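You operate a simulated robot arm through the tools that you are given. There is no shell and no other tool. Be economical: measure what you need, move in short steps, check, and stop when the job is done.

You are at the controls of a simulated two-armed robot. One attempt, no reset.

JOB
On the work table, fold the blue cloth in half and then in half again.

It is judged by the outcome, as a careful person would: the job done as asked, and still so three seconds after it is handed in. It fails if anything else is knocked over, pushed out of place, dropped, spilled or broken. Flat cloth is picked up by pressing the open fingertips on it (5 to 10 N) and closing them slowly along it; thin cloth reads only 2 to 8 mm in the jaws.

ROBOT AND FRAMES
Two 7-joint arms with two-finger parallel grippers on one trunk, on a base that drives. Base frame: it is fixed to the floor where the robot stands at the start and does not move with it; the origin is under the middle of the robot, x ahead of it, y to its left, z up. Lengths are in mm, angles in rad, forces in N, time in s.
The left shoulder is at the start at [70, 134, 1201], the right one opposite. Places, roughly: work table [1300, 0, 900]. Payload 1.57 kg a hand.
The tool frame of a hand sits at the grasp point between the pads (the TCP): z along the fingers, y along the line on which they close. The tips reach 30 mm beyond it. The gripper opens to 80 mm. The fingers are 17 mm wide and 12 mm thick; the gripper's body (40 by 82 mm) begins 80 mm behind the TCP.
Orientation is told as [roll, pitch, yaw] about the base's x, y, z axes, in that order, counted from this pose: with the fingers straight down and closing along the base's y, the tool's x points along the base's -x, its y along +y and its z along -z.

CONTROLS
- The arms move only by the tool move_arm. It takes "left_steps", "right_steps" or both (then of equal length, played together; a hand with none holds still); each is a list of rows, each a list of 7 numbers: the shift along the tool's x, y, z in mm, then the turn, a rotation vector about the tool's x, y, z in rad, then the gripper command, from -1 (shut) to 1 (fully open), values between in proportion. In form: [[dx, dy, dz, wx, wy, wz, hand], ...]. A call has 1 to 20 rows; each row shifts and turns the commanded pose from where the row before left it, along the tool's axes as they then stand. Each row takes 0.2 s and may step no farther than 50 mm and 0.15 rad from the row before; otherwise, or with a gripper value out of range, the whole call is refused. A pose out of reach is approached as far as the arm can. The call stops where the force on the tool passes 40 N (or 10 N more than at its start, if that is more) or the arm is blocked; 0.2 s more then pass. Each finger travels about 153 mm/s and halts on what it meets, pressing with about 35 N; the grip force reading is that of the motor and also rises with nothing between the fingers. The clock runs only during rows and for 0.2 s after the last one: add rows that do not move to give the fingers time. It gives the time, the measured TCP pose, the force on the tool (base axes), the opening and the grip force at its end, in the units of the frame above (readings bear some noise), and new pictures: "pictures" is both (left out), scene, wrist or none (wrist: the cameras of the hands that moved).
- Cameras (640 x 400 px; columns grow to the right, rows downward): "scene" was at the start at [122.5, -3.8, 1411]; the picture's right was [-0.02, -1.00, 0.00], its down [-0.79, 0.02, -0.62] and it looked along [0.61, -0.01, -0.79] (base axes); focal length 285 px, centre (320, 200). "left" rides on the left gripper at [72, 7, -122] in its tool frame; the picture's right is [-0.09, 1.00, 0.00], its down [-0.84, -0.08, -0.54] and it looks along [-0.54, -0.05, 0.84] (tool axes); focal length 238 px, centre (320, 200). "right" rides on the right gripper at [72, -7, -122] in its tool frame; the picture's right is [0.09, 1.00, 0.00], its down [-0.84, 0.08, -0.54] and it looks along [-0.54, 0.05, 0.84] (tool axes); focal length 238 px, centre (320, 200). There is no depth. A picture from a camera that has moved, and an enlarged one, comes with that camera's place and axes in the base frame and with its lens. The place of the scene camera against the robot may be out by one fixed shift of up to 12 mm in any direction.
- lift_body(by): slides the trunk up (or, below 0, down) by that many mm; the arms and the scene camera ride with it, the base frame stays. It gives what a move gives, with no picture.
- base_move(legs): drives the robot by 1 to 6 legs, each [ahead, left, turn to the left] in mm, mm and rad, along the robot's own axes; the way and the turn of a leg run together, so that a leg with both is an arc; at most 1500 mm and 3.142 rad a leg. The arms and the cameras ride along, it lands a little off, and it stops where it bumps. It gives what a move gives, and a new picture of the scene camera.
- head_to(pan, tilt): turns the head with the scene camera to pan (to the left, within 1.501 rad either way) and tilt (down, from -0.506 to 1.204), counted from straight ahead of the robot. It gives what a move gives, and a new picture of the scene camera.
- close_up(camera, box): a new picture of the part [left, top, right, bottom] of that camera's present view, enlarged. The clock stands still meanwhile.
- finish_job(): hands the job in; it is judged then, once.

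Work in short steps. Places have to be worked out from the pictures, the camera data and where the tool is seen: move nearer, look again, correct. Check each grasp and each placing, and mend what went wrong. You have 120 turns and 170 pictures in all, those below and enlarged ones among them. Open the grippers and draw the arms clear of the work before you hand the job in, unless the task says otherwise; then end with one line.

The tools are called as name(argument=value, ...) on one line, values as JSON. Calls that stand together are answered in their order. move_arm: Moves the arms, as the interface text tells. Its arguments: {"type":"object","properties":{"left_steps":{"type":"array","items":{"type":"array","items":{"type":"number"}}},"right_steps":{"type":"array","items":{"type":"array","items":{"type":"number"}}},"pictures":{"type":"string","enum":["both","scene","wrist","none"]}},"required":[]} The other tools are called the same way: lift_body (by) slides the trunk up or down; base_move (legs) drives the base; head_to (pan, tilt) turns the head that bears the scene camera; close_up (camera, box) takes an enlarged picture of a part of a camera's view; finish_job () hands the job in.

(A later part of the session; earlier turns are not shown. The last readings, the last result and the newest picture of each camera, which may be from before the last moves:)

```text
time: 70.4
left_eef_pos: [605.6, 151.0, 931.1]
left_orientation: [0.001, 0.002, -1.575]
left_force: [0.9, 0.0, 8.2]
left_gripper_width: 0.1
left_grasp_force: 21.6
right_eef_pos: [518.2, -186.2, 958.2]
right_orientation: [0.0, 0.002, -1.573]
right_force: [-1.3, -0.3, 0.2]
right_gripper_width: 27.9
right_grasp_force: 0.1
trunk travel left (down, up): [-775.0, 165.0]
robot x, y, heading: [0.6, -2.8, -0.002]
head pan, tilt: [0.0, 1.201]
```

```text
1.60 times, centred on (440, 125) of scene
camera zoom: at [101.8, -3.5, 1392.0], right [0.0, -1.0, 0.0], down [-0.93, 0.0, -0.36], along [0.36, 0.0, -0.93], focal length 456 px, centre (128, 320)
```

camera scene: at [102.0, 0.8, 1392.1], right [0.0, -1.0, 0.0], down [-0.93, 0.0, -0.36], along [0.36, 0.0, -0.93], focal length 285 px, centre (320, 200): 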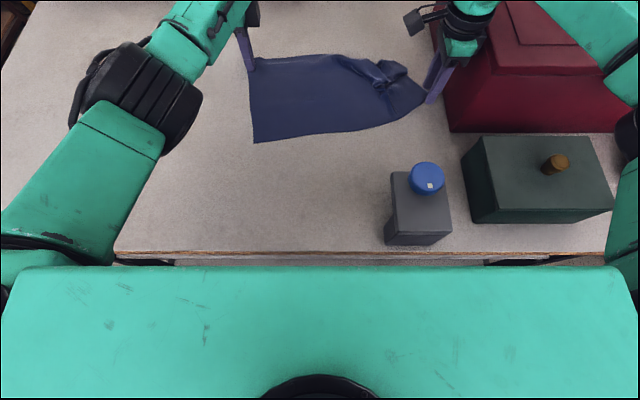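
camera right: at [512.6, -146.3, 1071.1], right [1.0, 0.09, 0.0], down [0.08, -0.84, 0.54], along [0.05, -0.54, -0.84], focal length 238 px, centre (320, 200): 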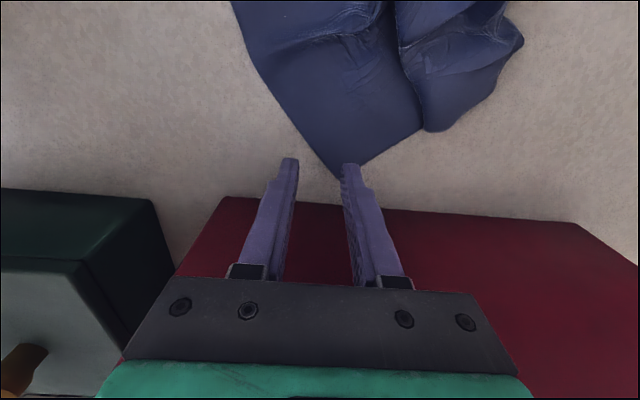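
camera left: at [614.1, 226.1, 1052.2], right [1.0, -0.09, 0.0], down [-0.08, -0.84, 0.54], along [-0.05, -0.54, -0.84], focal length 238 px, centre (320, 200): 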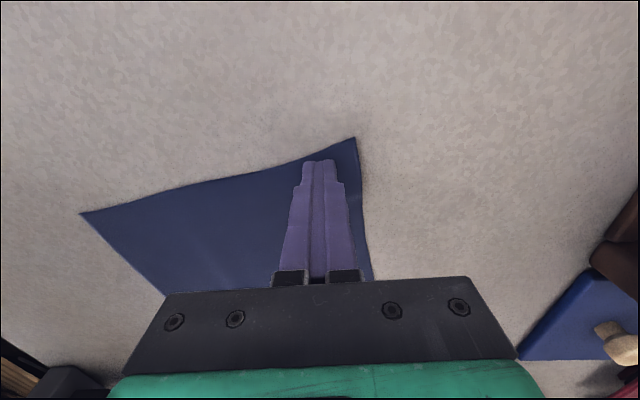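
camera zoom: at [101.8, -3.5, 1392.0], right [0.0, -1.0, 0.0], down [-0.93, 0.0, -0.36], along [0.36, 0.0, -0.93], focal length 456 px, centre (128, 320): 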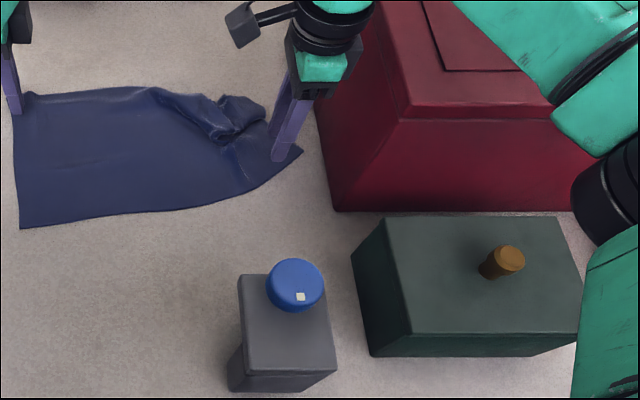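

No displacement of the box is visible. I'll keep the right hand at y > −205 and pinch the near-right corner slightly inside.

move_arm(left_steps=[[0, 0, 2, 0, 0, 0, -1], [0, 0, 0, 0, 0, 0, -1], [0, 0, 0, 0, 0, 0, -1], [0, 0, 0, 0, 0, 0, -1], [0, 0, 0, 0, 0, 0, -1], [0, 0, 0, 0, 0, 0, -1], [0, 0, 0, 0, 0, 0, -1], [0, 0, 0, 0, 0, 0, -1], [0, 0, 0, 0, 0, 0, -1]], right_steps=[[-8, 5, 15, 0, 0, 0, -0.3], [0, 0, 10, 0, 0, 0, -0.3], [0, 0, 4.5, 0, 0, 0, -0.3], [0, 0, 0, 0, 0, 0, -0.45], [0, 0, 0, 0, 0, 0, -0.6], [0, 0, 0, 0, 0, 0, -0.75], [0, 0, 0, 0, 0, 0, -0.9], [0, 0, 0, 0, 0, 0, -1], [0, 0, 0, 0, 0, 0, -1]], pictures="wrist")

```text
time: 72.4
left_eef_pos: [604.5, 150.9, 931.9]
left_orientation: [0.004, 0.001, -1.573]
left_force: [7.3, -1.5, 24.0]
left_gripper_width: 0.0
left_grasp_force: 21.6
right_eef_pos: [521.0, -194.8, 930.7]
right_orientation: [0.002, -0.001, -1.571]
right_force: [0.5, 0.6, 3.8]
right_gripper_width: 2.1
right_grasp_force: 23.7
trunk travel left (down, up): [-775.0, 165.0]
robot x, y, heading: [-1.5, -0.2, 0.003]
head pan, tilt: [0.0, 1.201]
camera right: at [515.1, -122.3, 1053.2], right [1.0, 0.09, 0.0], down [0.08, -0.84, 0.54], along [0.05, -0.54, -0.84], focal length 238 px, centre (320, 200)
camera left: at [611.7, 223.1, 1052.3], right [1.0, -0.09, 0.01], down [-0.08, -0.84, 0.54], along [-0.05, -0.54, -0.84], focal length 238 px, centre (320, 200)
```

right: 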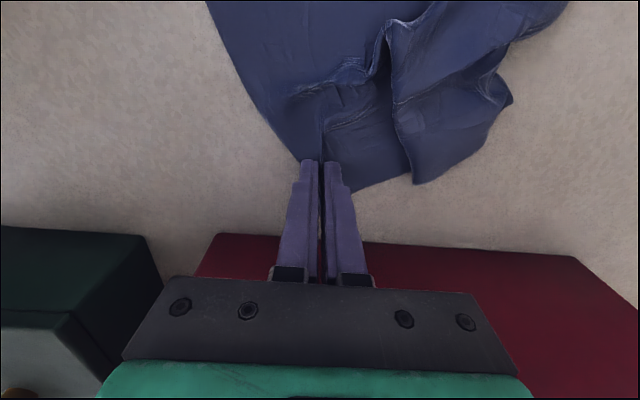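
left: 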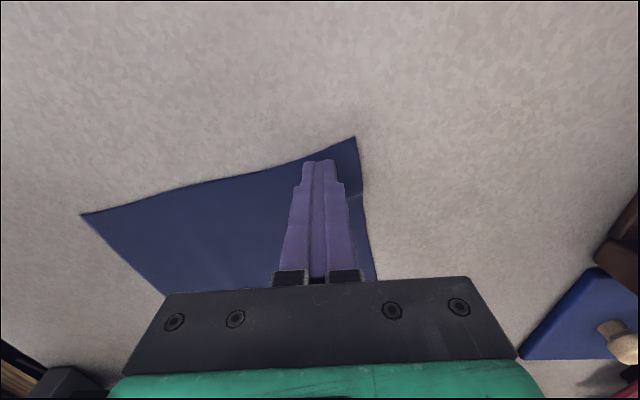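

Gripped. I'll pull toward the robot to about x = 427, with the left hand pinning.

move_arm(left_steps=[[0, 0, 0, 0, 0, 0, -1], [0, 0, 0, 0, 0, 0, -1], [0, 0, 0, 0, 0, 0, -1], [0, 0, 0, 0, 0, 0, -1], [0, 0, 0, 0, 0, 0, -1], [0, 0, 0, 0, 0, 0, -1], [0, 0, 0, 0, 0, 0, -1], [0, 0, 0, 0, 0, 0, -1]], right_steps=[[0, -5, -12, 0, 0, 0, -1], [0, -16, 0, 0, 0, 0, -1], [0, -16, 0, 0, 0, 0, -1], [0, -16, 0, 0, 0, 0, -1], [0, -16, 0, 0, 0, 0, -1], [0, -14, 0, 0, 0, 0, -1], [0, -11, 7, 0, 0, 0, -1], [0, 0, 0, 0, 0, 0, -1]], pictures="scene")

```text
time: 74.2
left_eef_pos: [604.9, 150.3, 932.0]
left_orientation: [0.005, 0.001, -1.572]
left_force: [5.0, -0.2, 24.7]
left_gripper_width: 0.0
left_grasp_force: 21.3
right_eef_pos: [428.3, -196.1, 934.9]
right_orientation: [0.002, 0.003, -1.571]
right_force: [0.7, -0.3, 0.7]
right_gripper_width: 2.2
right_grasp_force: 23.9
trunk travel left (down, up): [-775.0, 165.0]
robot x, y, heading: [-0.8, 0.3, 0.003]
head pan, tilt: [0.0, 1.201]
camera scene: at [99.2, -3.4, 1392.2], right [0.0, -1.0, 0.0], down [-0.93, 0.0, -0.37], along [0.37, 0.0, -0.93], focal length 285 px, centre (320, 200)
```

scene: 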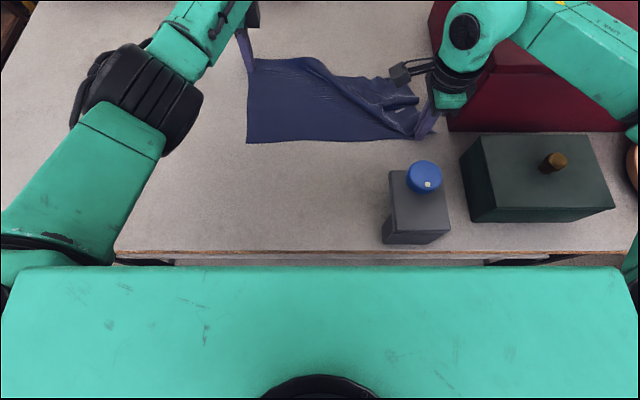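

The near edge is straight again. I'll release the right hand and look at the far-right crumple.

move_arm(right_steps=[[0, 0, 2, 0, 0, 0, -0.8], [0, 0, 0, 0, 0, 0, -0.5], [0, 0, 0, 0, 0, 0, -0.2], [0, 0, -30, 0, 0, 0, -0.2], [5, 20, -40, 0, 0, 0, -0.2], [0, 20, -10, 0, 0, 0, -0.3], [0, 0, 0, 0, 0, 0, -0.3]], pictures="wrist")

close_up(camera="scene", box=[230, 40, 470, 170])

```text
time: 75.8
left_eef_pos: [604.5, 151.2, 932.2]
left_orientation: [0.006, 0.001, -1.572]
left_force: [3.7, 0.6, 24.1]
left_gripper_width: 0.0
left_grasp_force: 21.4
right_eef_pos: [468.9, -188.1, 1015.2]
right_orientation: [0.002, 0.0, -1.574]
right_force: [0.6, -0.1, -1.0]
right_gripper_width: 28.1
right_grasp_force: 0.1
trunk travel left (down, up): [-775.0, 165.0]
robot x, y, heading: [-2.2, -1.3, 0.003]
head pan, tilt: [0.0, 1.201]
camera right: at [462.7, -117.7, 1136.4], right [1.0, 0.09, 0.0], down [0.08, -0.84, 0.54], along [0.05, -0.54, -0.84], focal length 238 px, centre (320, 200)
```

right: 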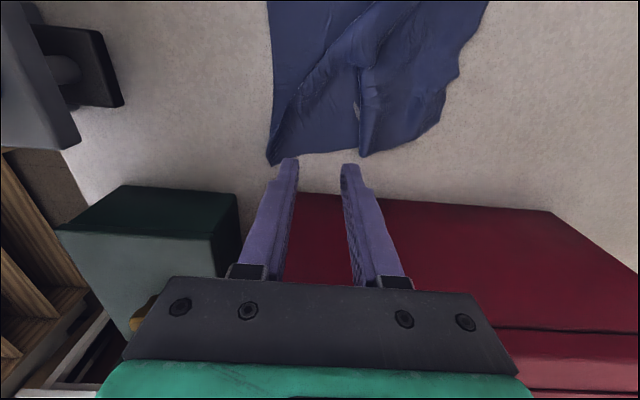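

```text
2.67 times, centred on (350, 105) of scene
camera zoom: at [98.8, -3.5, 1392.2], right [0.0, -1.0, 0.0], down [-0.93, 0.0, -0.37], along [0.37, 0.0, -0.93], focal length 761 px, centre (240, 453)
```

zoom: 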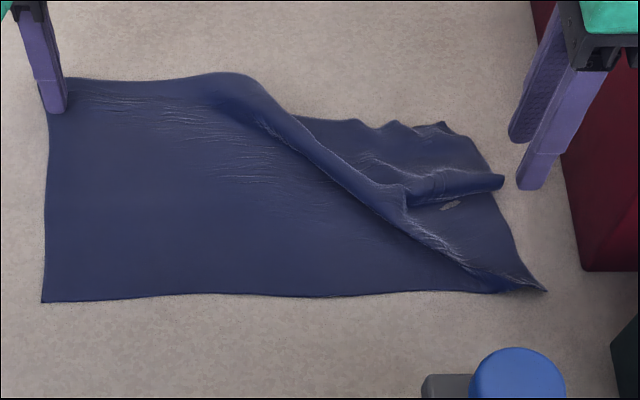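

The far-right corner lies near (589, −170) with a diagonal pleat. Keeping the left pin, I'll pinch just inside that corner and pull it outward.

move_arm(right_steps=[[10, 36, 0, 0, 0, 0, -0.3], [10, 36, 20, 0, 0, 0, -0.3], [8, 34, 40, 0, 0, 0, -0.3], [0, 0, 0, 0, 0, 0, -0.3]], pictures="wrist")

```text
refused: row 3 steps farther than a row can; nothing moved
```

move_arm(right_steps=[[10, 36, 0, 0, 0, 0, -0.3], [10, 36, 20, 0, 0, 0, -0.3], [8, 34, 20, 0, 0, 0, -0.3], [0, 0, 20, 0, 0, 0, -0.3], [0, 0, 0, 0, 0, 0, -0.3]], pictures="wrist")

```text
time: 77.0
left_eef_pos: [604.5, 151.9, 932.1]
left_orientation: [0.004, -0.002, -1.573]
left_force: [2.2, -0.8, 24.6]
left_gripper_width: 0.0
left_grasp_force: 21.6
right_eef_pos: [574.6, -161.5, 952.9]
right_orientation: [0.003, 0.0, -1.571]
right_force: [0.1, 0.2, 0.2]
right_gripper_width: 28.1
right_grasp_force: 0.0
trunk travel left (down, up): [-775.0, 165.0]
robot x, y, heading: [-0.2, 0.6, 0.003]
head pan, tilt: [0.0, 1.201]
camera right: at [567.7, -89.9, 1075.3], right [1.0, 0.09, 0.0], down [0.08, -0.84, 0.54], along [0.05, -0.54, -0.84], focal length 238 px, centre (320, 200)
```

right: 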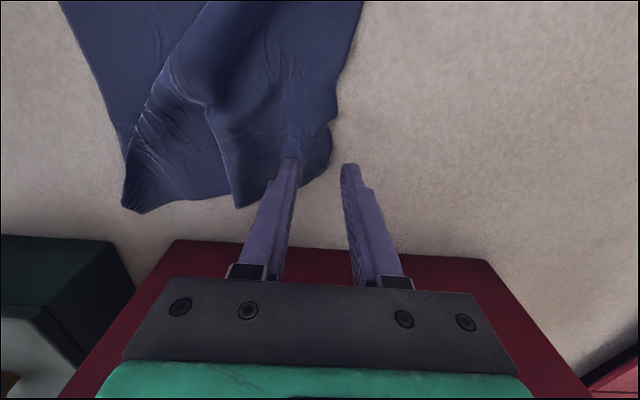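

move_arm(right_steps=[[10, -16, 0, 0, 0, 0, -0.3], [0, 0, 14, 0, 0, 0, -0.3], [0, 0, 9, 0, 0, 0, -0.3], [0, 0, 1.5, 0, 0, 0, -0.3], [0, 0, 0, 0, 0, 0, -0.45], [0, 0, 0, 0, 0, 0, -0.6], [0, 0, 0, 0, 0, 0, -0.75], [0, 0, 0, 0, 0, 0, -0.9], [0, 0, 0, 0, 0, 0, -1], [0, 0, 0, 0, 0, 0, -1]], pictures="wrist")

```text
time: 79.2
left_eef_pos: [604.6, 151.0, 931.5]
left_orientation: [0.006, 0.0, -1.571]
left_force: [4.2, -2.7, 19.0]
left_gripper_width: 0.2
left_grasp_force: 21.6
right_eef_pos: [557.7, -152.0, 931.7]
right_orientation: [0.002, 0.001, -1.573]
right_force: [1.9, 0.1, 16.9]
right_gripper_width: 2.5
right_grasp_force: 24.1
trunk travel left (down, up): [-775.0, 165.0]
robot x, y, heading: [-0.2, 1.3, 0.0]
head pan, tilt: [0.0, 1.201]
camera right: at [551.2, -80.3, 1052.9], right [1.0, 0.09, 0.0], down [0.07, -0.84, 0.54], along [0.05, -0.54, -0.84], focal length 238 px, centre (320, 200)
```

right: 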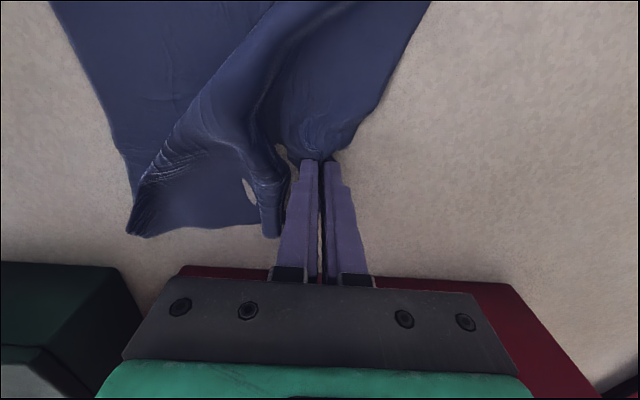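

Gripped. I'll pull it outward to about (606, −195), slightly raised.

move_arm(right_steps=[[0, 0, -12, 0, 0, 0, -1], [-8, 9, -5, 0, 0, 0, -1], [-9, 10, 0, 0, 0, 0, -1], [-9, 10, 0, 0, 0, 0, -1], [-9, 10, 0, 0, 0, 0, -1], [-8, 9, 0, 0, 0, 0, -1], [0, 0, 8, 0, 0, 0, -1], [0, 0, 0, 0, 0, 0, -1]], pictures="scene")

close_up(camera="scene", box=[230, 30, 470, 170])

```text
time: 81.0
left_eef_pos: [603.9, 151.3, 930.0]
left_orientation: [0.005, 0.0, -1.572]
left_force: [-1.8, -4.7, 24.4]
left_gripper_width: 0.0
left_grasp_force: 21.0
right_eef_pos: [609.4, -190.9, 962.3]
right_orientation: [0.053, -0.007, -1.578]
right_force: [-0.9, 8.2, -0.8]
right_gripper_width: 2.2
right_grasp_force: 24.0
right hand out of reach, approached as far as the arm can: row 6, 7
trunk travel left (down, up): [-775.0, 165.0]
robot x, y, heading: [1.3, -2.3, -0.0]
head pan, tilt: [0.0, 1.201]
camera scene: at [97.7, -2.5, 1392.3], right [0.0, -1.0, 0.0], down [-0.93, 0.0, -0.37], along [0.37, 0.0, -0.93], focal length 285 px, centre (320, 200)
```

scene: 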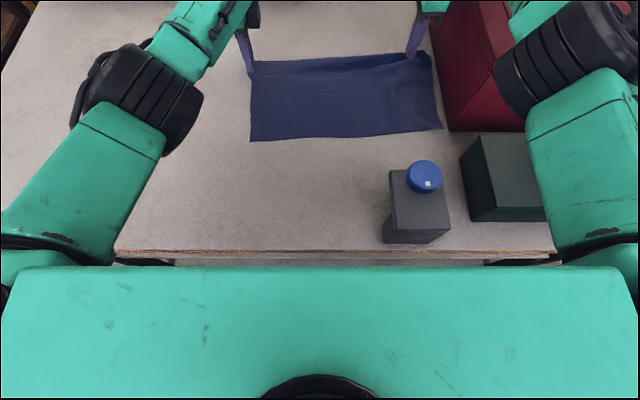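

```text
2.67 times, centred on (350, 100) of scene
camera zoom: at [97.7, -2.5, 1392.3], right [0.0, -1.0, 0.0], down [-0.93, 0.0, -0.37], along [0.37, 0.0, -0.93], focal length 761 px, centre (240, 467)
```

zoom: 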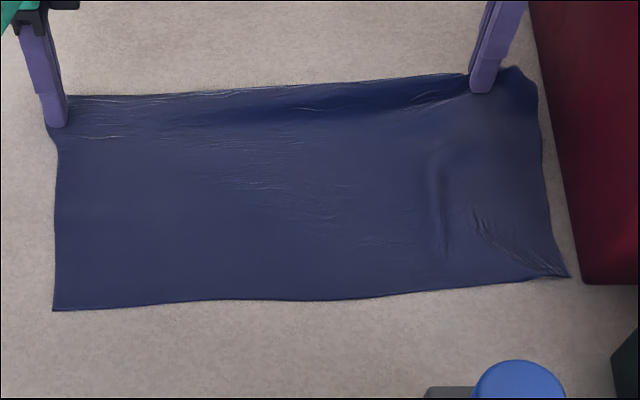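

The cloth is spread flat again but sits too far forward and right. I'll release, then grip the near edge with both hands to drag it back toward the robot and left.

move_arm(left_steps=[[0, 0, 0, 0, 0, 0, -1], [0, 0, 0, 0, 0, 0, -1], [0, 0, 0, 0, 0, 0, -1], [0, 0, 0, 0, 0, 0, -1], [0, 0, 0, 0, 0, 0, -1], [0, 0, -40, 0, 0, 0, -0.4], [-9, -40, 0, 0, 0, 0, -0.4], [-9, -41, 0, 0, 0, 0, -0.4], [-9, -41, 0, 0, 0, 0, -0.4], [-9, -41, 0, 0, 0, 0, -0.4], [0, 0, 25, 0, 0, 0, -0.4], [0, 0, 0, 0, 0, 0, -0.4]], right_steps=[[0, -1, 13, -0.05, 0, 0, -1], [0, 0, 12, 0, 0, 0, -1], [0, 0, 0, 0, 0, 0, -0.8], [0, 0, 0, 0, 0, 0, -0.5], [0, 0, 0, 0, 0, 0, -0.1], [0, 0, -40, 0, 0, 0, -0.1], [0, -36, 0, 0, 0, 0, -0.4], [0, -36, 0, 0, 0, 0, -0.4], [0, -37, 0, 0, 0, 0, -0.4], [-4, -37, 0, 0, 0, 0, -0.4], [0, 0, 25, 0, 0, 0, -0.4], [0, 0, 0, 0, 0, 0, -0.4]], pictures="both")

```text
time: 83.6
left_eef_pos: [441.9, 113.3, 942.2]
left_orientation: [0.0, 0.0, -1.571]
left_force: [0.6, 0.3, 1.0]
left_gripper_width: 24.2
left_grasp_force: 0.1
right_eef_pos: [466.5, -193.6, 933.8]
right_orientation: [0.098, -0.005, -1.58]
right_force: [-0.3, 0.0, 0.5]
right_gripper_width: 23.7
right_grasp_force: 0.1
trunk travel left (down, up): [-775.0, 165.0]
robot x, y, heading: [0.3, 2.5, -0.001]
head pan, tilt: [0.0, 1.201]
camera scene: at [102.4, -1.9, 1391.9], right [0.0, -1.0, 0.0], down [-0.93, 0.0, -0.36], along [0.36, 0.0, -0.93], focal length 285 px, centre (320, 200)
camera right: at [448.8, -120.1, 1054.1], right [0.99, 0.08, 0.1], down [0.02, -0.83, 0.55], along [0.13, -0.55, -0.83], focal length 238 px, centre (320, 200)
camera left: at [449.5, 186.4, 1062.9], right [1.0, -0.09, 0.0], down [-0.08, -0.84, 0.54], along [-0.05, -0.54, -0.84], focal length 238 px, centre (320, 200)
```

scene: 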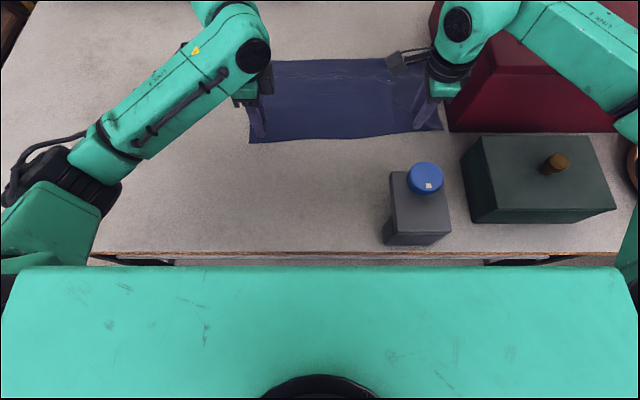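
right: 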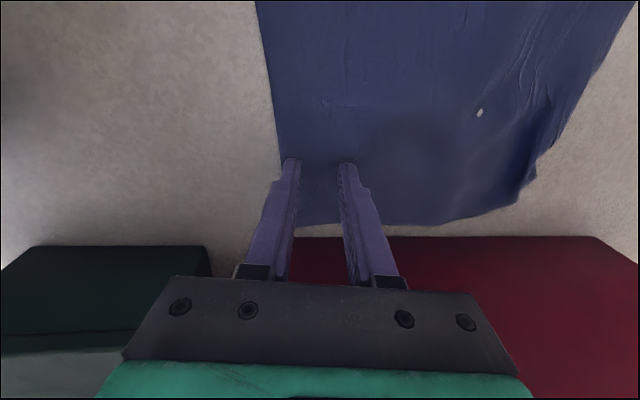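
left: 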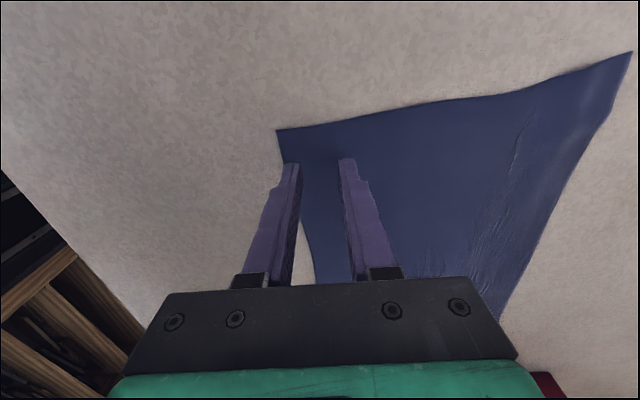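

Both hands straddle cloth just inside the near edge. I'll press and close.

move_arm(left_steps=[[0, 4, 6, 0, 0, 0, -0.4], [0, 0, 5, 0, 0, 0, -0.4], [0, 0, 2.5, 0, 0, 0, -0.4], [0, 0, 0, 0, 0, 0, -0.5], [0, 0, 0, 0, 0, 0, -0.6], [0, 0, 0, 0, 0, 0, -0.7], [0, 0, 0, 0, 0, 0, -0.85], [0, 0, 0, 0, 0, 0, -1], [0, 0, 0, 0, 0, 0, -1], [0, 0, 0, 0, 0, 0, -1]], right_steps=[[0, 4, 0, -0.1, 0, 0, -0.4], [0, 0, 2.5, 0, 0, 0, -0.4], [0, 0, 2.5, 0, 0, 0, -0.4], [0, 0, 0, 0, 0, 0, -0.5], [0, 0, 0, 0, 0, 0, -0.6], [0, 0, 0, 0, 0, 0, -0.7], [0, 0, 0, 0, 0, 0, -0.85], [0, 0, 0, 0, 0, 0, -1], [0, 0, 0, 0, 0, 0, -1], [0, 0, 0, 0, 0, 0, -1]], pictures="none")

```text
time: 85.8
left_eef_pos: [442.9, 117.7, 930.5]
left_orientation: [0.007, -0.003, -1.573]
left_force: [-0.1, 0.3, 1.1]
left_gripper_width: 0.0
left_grasp_force: 21.2
right_eef_pos: [467.0, -193.6, 933.0]
right_orientation: [0.206, -0.009, -1.579]
right_force: [-6.4, 0.3, 30.6]
right_gripper_width: 1.7
right_grasp_force: 23.2
trunk travel left (down, up): [-775.0, 165.0]
robot x, y, heading: [2.1, -0.6, 0.003]
head pan, tilt: [0.0, 1.201]
```

The right is gripped but the left slipped. Retrying the left with a wider opening and firmer press.

move_arm(left_steps=[[0, 6, -15, 0, 0, 0, -0.2], [0, 0, 0, 0, 0, 0, -0.2], [0, 0, 12, 0, 0, 0, -0.2], [0, 0, 5, 0, 0, 0, -0.2], [0, 0, 0, 0, 0, 0, -0.2], [0, 0, 0, 0, 0, 0, -0.35], [0, 0, 0, 0, 0, 0, -0.5], [0, 0, 0, 0, 0, 0, -0.65], [0, 0, 0, 0, 0, 0, -0.8], [0, 0, 0, 0, 0, 0, -1], [0, 0, 0, 0, 0, 0, -1], [0, 0, 0, 0, 0, 0, -1]], pictures="none")

```text
time: 88.4
left_eef_pos: [448.6, 117.9, 932.0]
left_orientation: [0.01, 0.001, -1.574]
left_force: [-3.0, 1.6, 40.3]
left_gripper_width: 2.6
left_grasp_force: 24.2
right_eef_pos: [466.4, -194.1, 933.6]
right_orientation: [0.205, -0.008, -1.58]
right_force: [3.1, 1.7, 13.2]
right_gripper_width: 1.6
right_grasp_force: 23.4
trunk travel left (down, up): [-775.0, 165.0]
robot x, y, heading: [1.6, 1.5, 0.0]
head pan, tilt: [0.0, 1.201]
```

Both are gripped. I'll drag the cloth toward the robot and left.

move_arm(left_steps=[[0, 0, -10, 0, 0, 0, -1], [7.5, -7, 0, 0, 0, 0, -1], [7.5, -7, 0, 0, 0, 0, -1], [7.5, -7, 0, 0, 0, 0, -1], [7.5, -7, 0, 0, 0, 0, -1], [7.5, -7, 0, 0, 0, 0, -1], [7.5, -7, 0, 0, 0, 0, -1], [0, 0, 0, 0, 0, 0, -1]], right_steps=[[0, 0, -6, 0, 0, 0, -1], [7.5, -10.6, -2.1, 0, 0, 0, -1], [7.5, -10.6, -2.1, 0, 0, 0, -1], [7.5, -10.6, -2.1, 0, 0, 0, -1], [7.5, -10.6, -2.1, 0, 0, 0, -1], [7.5, -10.6, -2.1, 0, 0, 0, -1], [7.5, -10.6, -2.1, 0, 0, 0, -1], [0, 0, 0, 0, 0, 0, -1]], pictures="none")

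close_up(camera="scene", box=[200, 30, 460, 180])

```text
time: 90.2
left_eef_pos: [411.8, 160.7, 938.9]
left_orientation: [0.0, 0.001, -1.573]
left_force: [0.0, -0.3, -0.5]
left_gripper_width: 2.3
left_grasp_force: 23.6
right_eef_pos: [405.9, -148.6, 936.8]
right_orientation: [0.197, -0.005, -1.579]
right_force: [0.6, 0.1, 0.0]
right_gripper_width: 1.5
right_grasp_force: 23.4
trunk travel left (down, up): [-775.0, 165.0]
robot x, y, heading: [0.5, -0.8, 0.0]
head pan, tilt: [0.0, 1.201]
```

```text
2.46 times, centred on (330, 105) of scene
camera zoom: at [103.4, -2.3, 1391.8], right [0.0, -1.0, 0.0], down [-0.93, 0.0, -0.36], along [0.36, 0.0, -0.93], focal length 702 px, centre (295, 434)
```

zoom: 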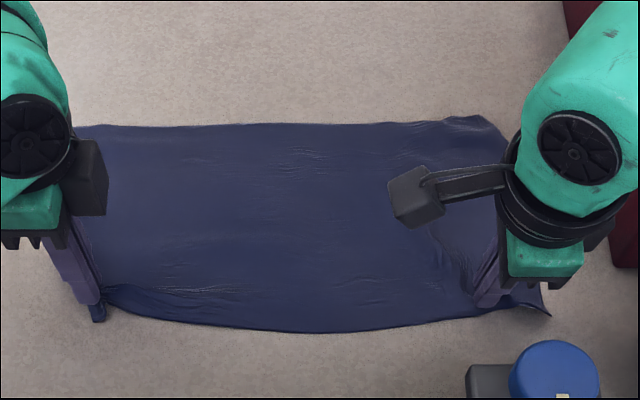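

The cloth is squared up again: far edge x ≈ 589, near ≈ 382. I'll release and move both hands over the far edge for the off-edge grasp.

move_arm(left_steps=[[0, 0, 5, 0, 0, 0, -0.8], [0, 0, 0, 0, 0, 0, -0.5], [0, 0, 0, 0, 0, 0, -0.1], [0, 0, -35, 0, 0, 0, -0.1], [2, 42, 0, 0, 0, 0, -0.4], [2, 42, 0, 0, 0, 0, -0.4], [2, 42, 0, 0, 0, 0, -0.4], [2, 42, 0, 0, 0, 0, -0.4], [0, 0, 18, 0, 0, 0, -0.4], [0, 0, 0, 0, 0, 0, -0.4]], right_steps=[[0, 0, 2, 0, 0, 0, -0.8], [0, 0, 0, 0, 0, 0, -0.5], [0, 0, 0, 0, 0, 0, -0.1], [0, 0, -35, 0.1, 0, 0, -0.1], [-4, 43, 0, 0.1, 0, 0, -0.4], [-4, 43, 0, 0, 0, 0, -0.4], [-4, 43, 0, 0, 0, 0, -0.4], [-4, 43, 0, 0, 0, 0, -0.4], [0, 0, 18, 0, 0, 0, -0.4], [0, 0, 0, 0, 0, 0, -0.4]], pictures="both")

```text
time: 92.4
left_eef_pos: [580.7, 169.3, 950.2]
left_orientation: [0.002, 0.001, -1.573]
left_force: [-0.4, -0.2, 0.5]
left_gripper_width: 24.2
left_grasp_force: 0.1
right_eef_pos: [571.2, -163.1, 954.4]
right_orientation: [-0.001, -0.008, -1.579]
right_force: [-0.8, -0.6, 0.5]
right_gripper_width: 24.2
right_grasp_force: 0.1
trunk travel left (down, up): [-775.0, 165.0]
robot x, y, heading: [1.5, 0.1, -0.001]
head pan, tilt: [0.0, 1.201]
camera scene: at [102.6, -2.0, 1391.9], right [0.0, -1.0, 0.0], down [-0.93, 0.0, -0.36], along [0.36, 0.0, -0.93], focal length 285 px, centre (320, 200)
camera right: at [565.5, -90.7, 1076.1], right [1.0, 0.08, 0.0], down [0.07, -0.83, 0.55], along [0.04, -0.55, -0.84], focal length 238 px, centre (320, 200)
camera left: at [588.2, 241.6, 1070.7], right [1.0, -0.09, 0.0], down [-0.08, -0.84, 0.54], along [-0.05, -0.54, -0.84], focal length 238 px, centre (320, 200)
```

scene: 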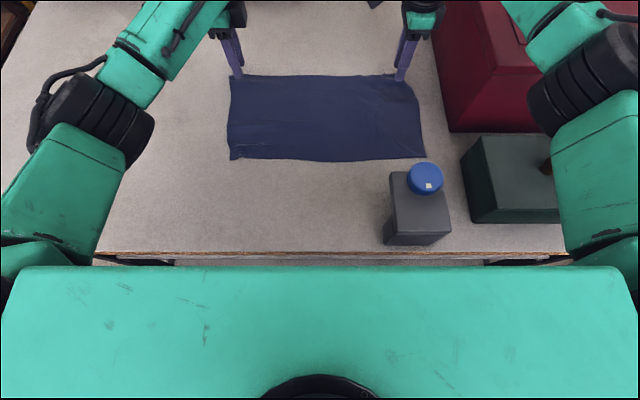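
right: 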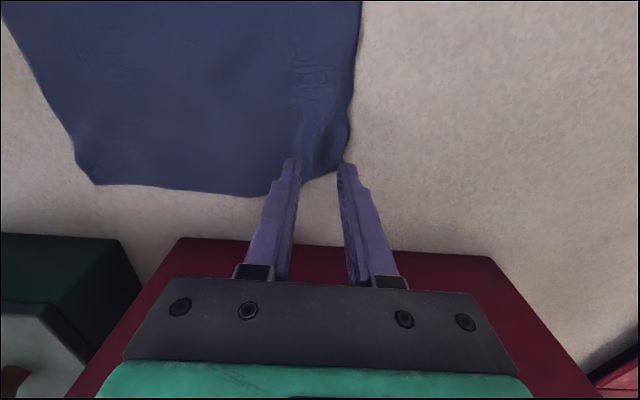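
left: 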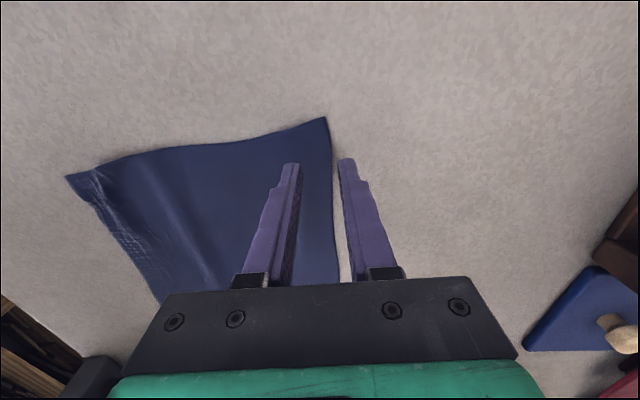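

The cloth is nicely flat: edge at x ≈ 590 on the left and 591 on the right. I'll align the right and press with the far finger just off the edge on both hands.

move_arm(left_steps=[[0, -1, 8, 0, 0, 0, -0.4], [0, 0, 8, 0, 0, 0, -0.4], [0, 0, 4, 0, 0, 0, -0.4], [0, 0, 2.5, 0, 0, 0, -0.4], [0, 0, 0, 0, 0, 0, -0.4]], right_steps=[[18, 10, 0, 0, 0, 0, -0.4], [0, 0, 12, 0, 0, 0, -0.4], [0, 0, 10, 0, 0, 0, -0.4], [0, 0, 4.5, 0, 0, 0, -0.4], [0, 0, 0, 0, 0, 0, -0.4]], pictures="wrist")

```text
time: 93.6
left_eef_pos: [577.4, 169.0, 931.7]
left_orientation: [0.008, 0.0, -1.572]
left_force: [4.4, 1.1, 18.6]
left_gripper_width: 21.2
left_grasp_force: 0.1
right_eef_pos: [580.3, -148.3, 930.5]
right_orientation: [0.003, -0.005, -1.58]
right_force: [2.3, -0.4, 12.4]
right_gripper_width: 22.2
right_grasp_force: 0.0
trunk travel left (down, up): [-775.0, 165.0]
robot x, y, heading: [-0.1, 1.7, 0.002]
head pan, tilt: [0.0, 1.201]
camera right: at [573.9, -75.2, 1052.5], right [1.0, 0.08, 0.0], down [0.07, -0.83, 0.55], along [0.05, -0.54, -0.84], focal length 238 px, centre (320, 200)
camera left: at [584.1, 241.3, 1052.3], right [1.0, -0.09, 0.01], down [-0.08, -0.84, 0.54], along [-0.04, -0.54, -0.84], focal length 238 px, centre (320, 200)
```

right: 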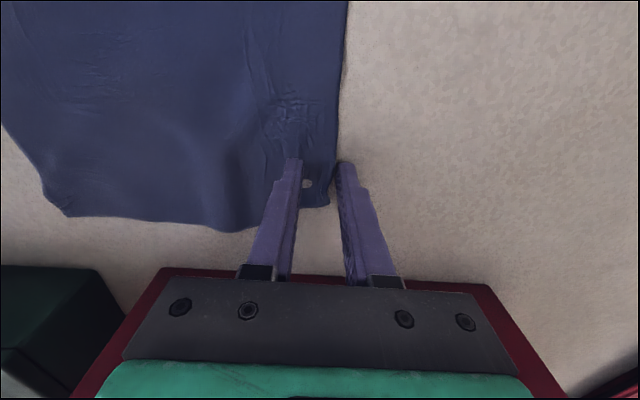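
left: 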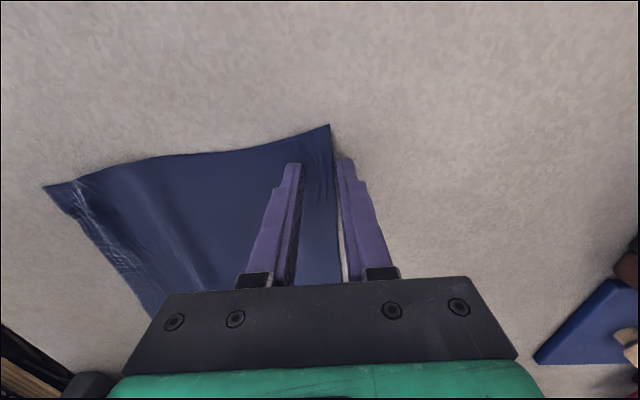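

Exactly as intended, so I'll close slowly.

move_arm(left_steps=[[0, 0, 0, 0, 0, 0, -0.5], [0, 0, 0, 0, 0, 0, -0.58], [0, 0, 0, 0, 0, 0, -0.66], [0, 0, 0, 0, 0, 0, -0.74], [0, 0, 0, 0, 0, 0, -0.82], [0, 0, 0, 0, 0, 0, -0.9], [0, 0, 0, 0, 0, 0, -1], [0, 0, 0, 0, 0, 0, -1], [0, 0, 0, 0, 0, 0, -1]], right_steps=[[0, 0, 1, 0, 0, 0, -0.5], [0, 0, 0, 0, 0, 0, -0.58], [0, 0, 0, 0, 0, 0, -0.66], [0, 0, 0, 0, 0, 0, -0.74], [0, 0, 0, 0, 0, 0, -0.82], [0, 0, 0, 0, 0, 0, -0.9], [0, 0, 0, 0, 0, 0, -1], [0, 0, 0, 0, 0, 0, -1], [0, 0, 0, 0, 0, 0, -1]], pictures="wrist")

```text
time: 95.6
left_eef_pos: [574.7, 170.2, 930.6]
left_orientation: [0.006, 0.0, -1.57]
left_force: [-2.7, -2.0, 17.9]
left_gripper_width: 2.4
left_grasp_force: 23.7
right_eef_pos: [577.2, -147.9, 931.7]
right_orientation: [0.007, -0.006, -1.578]
right_force: [5.8, 0.9, 22.8]
right_gripper_width: 2.0
right_grasp_force: 23.7
trunk travel left (down, up): [-775.0, 165.0]
robot x, y, heading: [-2.4, 0.9, 0.002]
head pan, tilt: [0.0, 1.201]
camera right: at [571.2, -75.5, 1052.4], right [1.0, 0.08, 0.0], down [0.07, -0.83, 0.55], along [0.05, -0.54, -0.84], focal length 238 px, centre (320, 200)
camera left: at [581.2, 241.7, 1052.2], right [1.0, -0.09, 0.01], down [-0.08, -0.84, 0.54], along [-0.04, -0.54, -0.84], focal length 238 px, centre (320, 200)
```

right: 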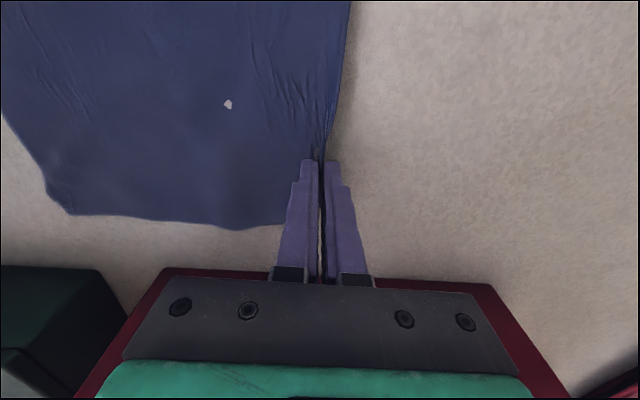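
left: 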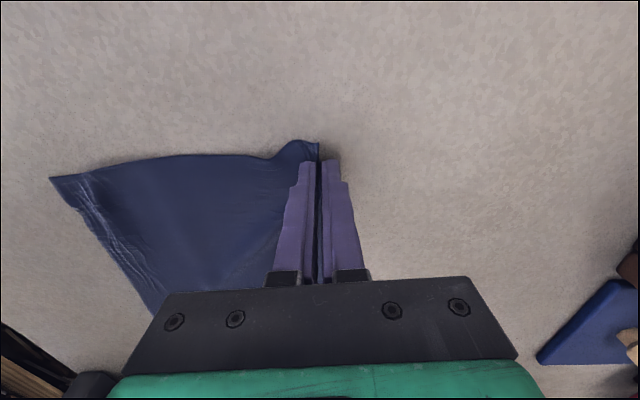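

Both hands grip the very edge with no lip. For the arc, the gripper bottle clearance limits tilt near the robot, so I'll use only 0.15 rad. First half now.

move_arm(left_steps=[[0, -5.5, -23.5, 0, 0, 0, -1], [0, -5.5, -23.5, 0, 0, 0, -1], [0, -17.3, -17.4, -0.025, 0, 0, -1], [0, -17.3, -17.4, -0.025, 0, 0, -1], [0, -23.2, -7.8, -0.025, 0, 0, -1], [0, -23.2, -7.8, -0.025, 0, 0, -1], [0, -24.3, 3.1, -0.025, 0, 0, -1], [0, -24.3, 3.1, -0.025, 0, 0, -1], [0, 0, 0, 0, 0, 0, -1]], right_steps=[[0, -5.5, -23.5, 0, 0, 0, -1], [0, -5.5, -23.5, 0, 0, 0, -1], [0, -17.3, -17.4, -0.025, 0, 0, -1], [0, -17.3, -17.4, -0.025, 0, 0, -1], [0, -23.2, -7.8, -0.025, 0, 0, -1], [0, -23.2, -7.8, -0.025, 0, 0, -1], [0, -24.3, 3.1, -0.025, 0, 0, -1], [0, -24.3, 3.1, -0.025, 0, 0, -1], [0, 0, 0, 0, 0, 0, -1]], pictures="scene")

close_up(camera="left", box=[0, 0, 640, 400])

```text
time: 97.6
left_eef_pos: [437.9, 168.3, 1008.2]
left_orientation: [0.151, 0.001, -1.572]
left_force: [0.3, 0.1, -0.4]
left_gripper_width: 2.3
left_grasp_force: 23.8
right_eef_pos: [442.2, -145.5, 1007.9]
right_orientation: [0.145, -0.004, -1.579]
right_force: [0.0, -0.8, 0.4]
right_gripper_width: 1.7
right_grasp_force: 23.6
trunk travel left (down, up): [-775.0, 165.0]
robot x, y, heading: [0.9, -0.1, -0.0]
head pan, tilt: [0.0, 1.201]
camera scene: at [104.4, -2.1, 1391.7], right [0.0, -1.0, 0.0], down [-0.93, 0.0, -0.36], along [0.36, 0.0, -0.93], focal length 285 px, centre (320, 200)
```

scene: 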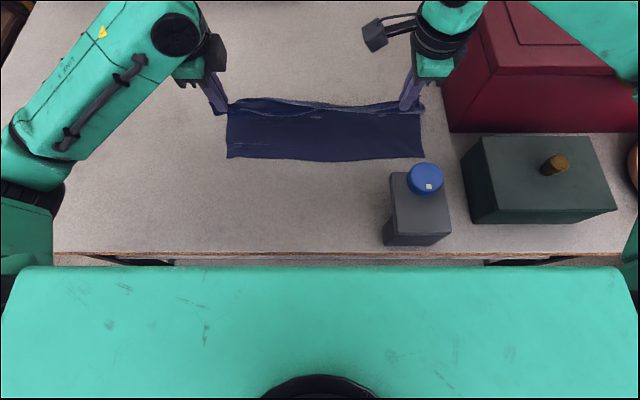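

```text
1.00 times, centred on (320, 200) of left
camera zoom: at [427.0, 240.8, 1129.1], right [0.98, -0.09, 0.15], down [-0.16, -0.84, 0.52], along [0.08, -0.54, -0.84], focal length 238 px, centre (320, 200)
```

zoom: 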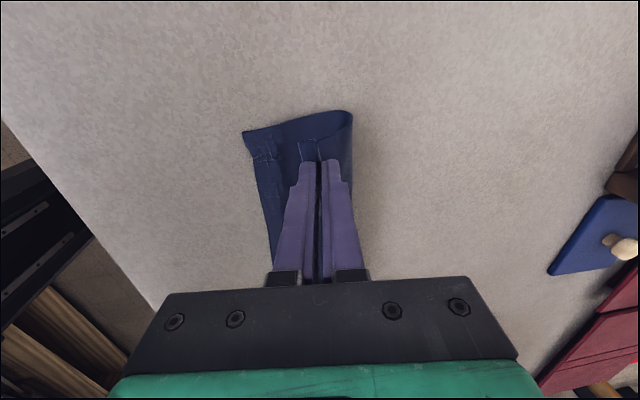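

The flap is clean with no curl. I'll finish the arc down to just above the near edge.

move_arm(left_steps=[[0, -20, 14.3, 0, 0, 0, -1], [0, -20, 14.3, 0, 0, 0, -1], [0, -8, 12.5, 0, 0, 0, -1], [0, -7, 12.5, 0, 0, 0, -1], [0, 0, 3, 0, 0, 0, -1], [0, 0, 0, 0, 0, 0, -1]], right_steps=[[0, -22, 14.3, 0, 0, 0, -1], [0, -22, 14.3, 0, 0, 0, -1], [0, -8, 12.5, 0, 0, 0, -1], [0, -7, 12.5, 0, 0, 0, -1], [0, 0, 3, 0, 0, 0, -1], [0, 0, 0, 0, 0, 0, -1]], pictures="scene")

close_up(camera="left", box=[200, 80, 440, 230])

close_up(camera="right", box=[0, 0, 640, 400])

```text
time: 99.0
left_eef_pos: [393.1, 169.5, 945.1]
left_orientation: [0.15, -0.001, -1.573]
left_force: [-0.5, -0.4, -2.0]
left_gripper_width: 2.2
left_grasp_force: 23.3
right_eef_pos: [390.9, -146.9, 946.4]
right_orientation: [0.147, -0.005, -1.58]
right_force: [0.3, 0.4, 0.6]
right_gripper_width: 1.8
right_grasp_force: 23.9
trunk travel left (down, up): [-775.0, 165.0]
robot x, y, heading: [-1.2, -0.8, -0.003]
head pan, tilt: [0.0, 1.201]
camera scene: at [103.4, -2.0, 1391.8], right [0.0, -1.0, 0.0], down [-0.93, 0.0, -0.36], along [0.36, 0.0, -0.93], focal length 285 px, centre (320, 200)
```

scene: 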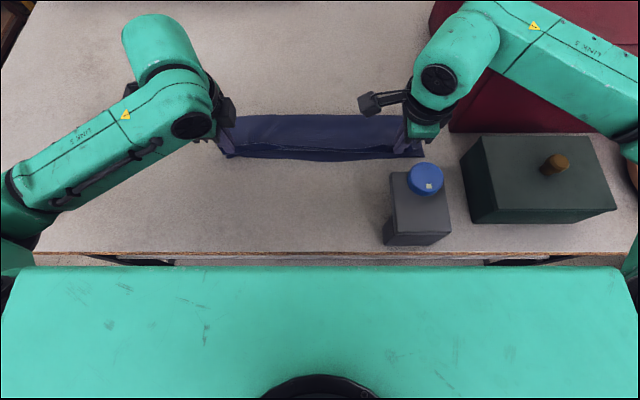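

```text
2.67 times, centred on (320, 155) of left
camera zoom: at [381.2, 241.2, 1065.3], right [0.98, -0.09, 0.15], down [-0.16, -0.84, 0.52], along [0.08, -0.54, -0.84], focal length 636 px, centre (320, 320)
```

zoom: 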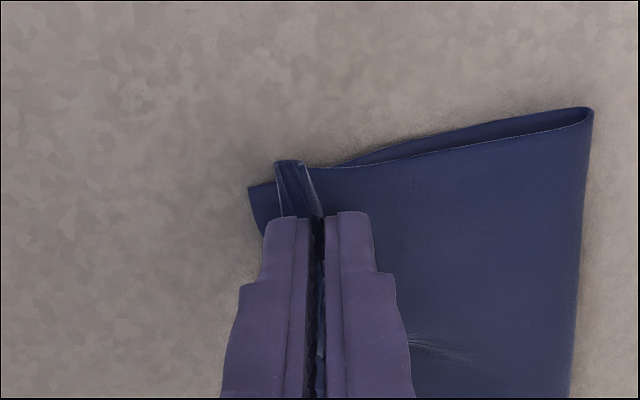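

```text
1.00 times, centred on (320, 200) of right
camera zoom: at [367.8, -73.6, 1063.5], right [0.99, 0.08, 0.15], down [-0.01, -0.83, 0.55], along [0.17, -0.55, -0.82], focal length 238 px, centre (320, 200)
```

zoom: 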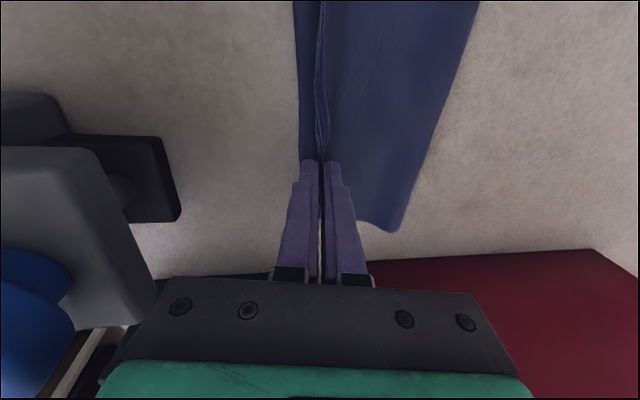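

A clean half fold: crease at x ≈ 481, with the flap edge right at the near edge. I'll lower slightly, open a little, and lift straight up.

move_arm(left_steps=[[0, 0, 6, 0, 0, 0, -1], [0, 0, 0, 0, 0, 0, -0.8], [0, 0, 0, 0, 0, 0, -0.6], [0, 0, 0, 0, 0, 0, -0.5], [0, 1.5, -10, 0, 0, 0, -0.5], [0, 4, -30, 0, 0, 0, -0.5], [0, 0, -40, 0, 0, 0, -0.5], [0, 0, -40, 0, 0, 0, -0.5]], right_steps=[[0, 0, 6, 0, 0, 0, -1], [0, 0, 0, 0, 0, 0, -0.8], [0, 0, 0, 0, 0, 0, -0.6], [0, 0, 0, 0, 0, 0, -0.5], [0, 1.5, -10, 0, 0, 0, -0.5], [0, 4, -30, 0, 0, 0, -0.5], [0, 5, -40, 0, 0, 0, -0.5], [0, 5, -40, 0, 0, 0, -0.5]], pictures="none")

close_up(camera="scene", box=[190, 80, 450, 200])

close_up(camera="right", box=[200, 0, 520, 220])

```text
time: 100.8
left_eef_pos: [379.7, 169.2, 1060.3]
left_orientation: [0.15, -0.001, -1.572]
left_force: [-0.6, -0.6, -0.8]
left_gripper_width: 20.1
left_grasp_force: 0.0
right_eef_pos: [389.5, -145.6, 1060.8]
right_orientation: [0.149, -0.006, -1.579]
right_force: [0.1, 0.3, 0.0]
right_gripper_width: 20.1
right_grasp_force: 0.1
trunk travel left (down, up): [-775.0, 165.0]
robot x, y, heading: [3.1, 0.4, 0.001]
head pan, tilt: [0.0, 1.201]
```

```text
2.46 times, centred on (320, 140) of scene
camera zoom: at [102.6, -1.7, 1391.7], right [0.0, -1.0, 0.0], down [-0.93, 0.0, -0.36], along [0.36, 0.0, -0.93], focal length 702 px, centre (320, 348)
```

zoom: 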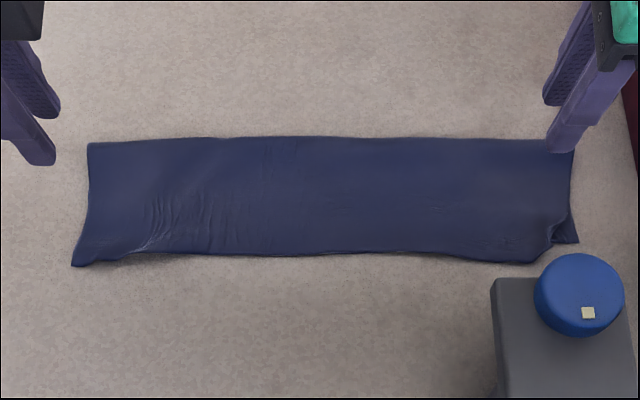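

```text
1.82 times, centred on (360, 110) of right
camera zoom: at [365.7, -72.5, 1179.8], right [0.99, 0.08, 0.15], down [-0.01, -0.83, 0.55], along [0.17, -0.55, -0.82], focal length 433 px, centre (247, 364)
```

zoom: 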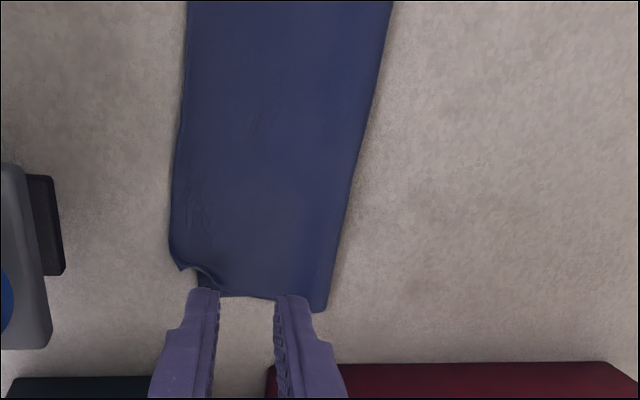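

The first fold is excellent: strip x ≈ 368–478, y ≈ −208 to 190. For the second fold I'll use the left hand at the left end. I'll yaw it back so it closes along y and park the right hand up and aside.

move_arm(left_steps=[[0, 0, 0, 0.15, 0, 0, -0.4], [0, 0, 0, 0, 0, -0.1428, -0.4], [0, 0, 0, 0, 0, -0.1428, -0.4], [0, 0, 0, 0, 0, -0.1428, -0.4], [0, 0, 0, 0, 0, -0.1428, -0.4], [0, 0, 0, 0, 0, -0.1428, -0.4], [0, 0, 0, 0, 0, -0.1428, -0.4], [0, 0, 0, 0, 0, -0.1428, -0.4], [0, 0, 0, 0, 0, -0.1428, -0.4], [0, 0, 0, 0, 0, -0.1428, -0.4], [0, 0, 0, 0, 0, -0.1428, -0.4], [0, 0, 0, 0, 0, -0.1428, -0.4], [0, 0, 0, 0, 0, 0, -0.4]], right_steps=[[0, 0, -30, 0, 0, 0, -0.4], [0, 0, -30, 0, 0, 0, -0.4], [0, 0, -30, 0, 0, 0, -0.4], [0, 0, -30, 0, 0, 0, -0.4], [-20, 0, 0, 0, 0, 0, -0.4], [-20, 0, 0, 0, 0, 0, -0.4], [-20, 0, 0, 0, 0, 0, -0.4], [-20, 0, 0, 0, 0, 0, -0.4], [-20, 0, 0, 0, 0, 0, -0.4], [-20, 0, 0, 0, 0, 0, -0.4], [-20, 0, 0, 0, 0, 0, -0.4], [0, 0, 0, 0, 0, 0, -0.4], [0, 0, 0, 0, 0, 0, -0.4]], pictures="scene")

```text
time: 103.6
left_eef_pos: [380.7, 168.9, 1059.4]
left_orientation: [-0.002, 0.002, 0.0]
left_force: [0.4, -0.1, 0.3]
left_gripper_width: 24.0
left_grasp_force: 0.0
right_eef_pos: [370.4, -284.7, 1180.7]
right_orientation: [0.147, -0.006, -1.578]
right_force: [-0.2, 0.5, 1.0]
right_gripper_width: 24.0
right_grasp_force: 0.0
trunk travel left (down, up): [-775.0, 165.0]
robot x, y, heading: [0.3, -3.0, 0.001]
head pan, tilt: [0.0, 1.201]
camera scene: at [103.2, -1.9, 1391.8], right [0.0, -1.0, 0.0], down [-0.93, 0.0, -0.36], along [0.36, 0.0, -0.93], focal length 285 px, centre (320, 200)
```

scene: 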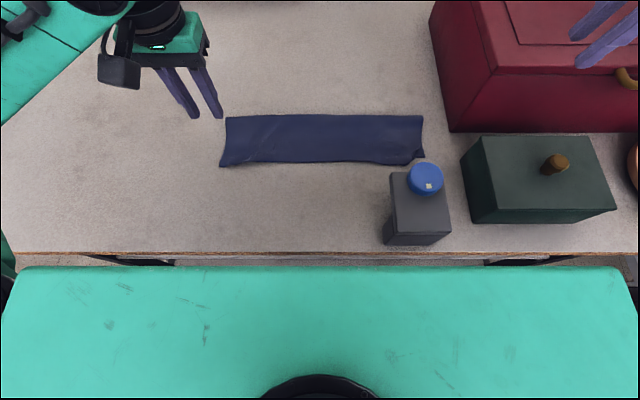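

move_arm(left_steps=[[-14, 3, 36, 0, 0, 0, -0.4], [-14, 3, 36, 0, 0, 0, -0.4], [-13, 3, 37, 0, 0, 0, -0.4], [0, 0, 0, 0, 0, 0, -0.4]], pictures="wrist")

```text
time: 104.6
left_eef_pos: [422.6, 178.6, 951.7]
left_orientation: [0.001, 0.001, -0.001]
left_force: [0.4, 0.3, 0.0]
left_gripper_width: 24.0
left_grasp_force: 0.1
right_eef_pos: [370.6, -285.0, 1179.0]
right_orientation: [0.144, -0.006, -1.58]
right_force: [-0.5, 0.5, -0.1]
right_gripper_width: 24.0
right_grasp_force: 0.0
trunk travel left (down, up): [-775.0, 165.0]
robot x, y, heading: [0.2, 1.0, -0.001]
head pan, tilt: [0.0, 1.201]
camera left: at [350.9, 186.1, 1072.0], right [0.09, 1.0, 0.0], down [0.84, -0.08, 0.54], along [0.54, -0.05, -0.84], focal length 238 px, centre (320, 200)
```

left: 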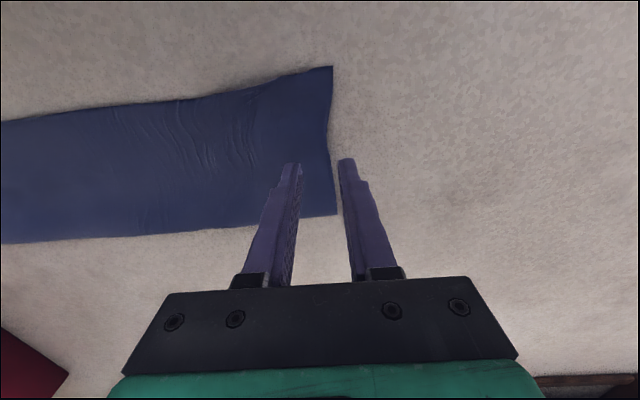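

The outer finger is just beyond the left edge. I'll press firmly and close slowly, so that both layers are taken.

move_arm(left_steps=[[0, 0, 12, 0, 0, 0, -0.4], [0, 0, 8, 0, 0, 0, -0.4], [0, 0, 5, 0, 0, 0, -0.4], [0, 0, 0, 0, 0, 0, -0.4], [0, 0, 0, 0, 0, 0, -0.5], [0, 0, 0, 0, 0, 0, -0.6], [0, 0, 0, 0, 0, 0, -0.7], [0, 0, 0, 0, 0, 0, -0.8], [0, 0, 0, 0, 0, 0, -0.9], [0, 0, 0, 0, 0, 0, -1], [0, 0, 0, 0, 0, 0, -1], [0, 0, 0, 0, 0, 0, -1]], pictures="wrist")

```text
time: 105.7
left_eef_pos: [424.2, 176.4, 932.2]
left_orientation: [-0.005, -0.02, -0.004]
left_force: [-3.8, 0.1, 18.1]
left_gripper_width: 20.0
left_grasp_force: 0.1
right_eef_pos: [368.9, -285.3, 1179.1]
right_orientation: [0.152, -0.004, -1.581]
right_force: [-0.7, 0.2, -0.6]
right_gripper_width: 23.9
right_grasp_force: 0.0
trunk travel left (down, up): [-775.0, 165.0]
robot x, y, heading: [-1.9, -0.1, 0.0]
head pan, tilt: [0.0, 1.201]
stopped in row 5 (left hand): the force on the tool passed its limit (the readings are from after the stop); the commanded pose is now the measured one
camera left: at [349.9, 183.7, 1051.3], right [0.1, 1.0, 0.0], down [0.83, -0.08, 0.56], along [0.56, -0.06, -0.83], focal length 238 px, centre (320, 200)
```

left: 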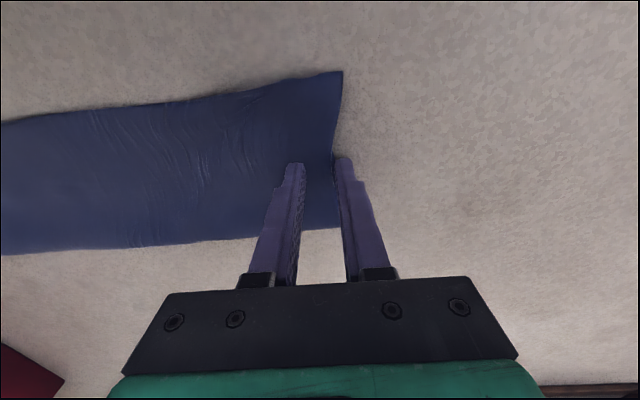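

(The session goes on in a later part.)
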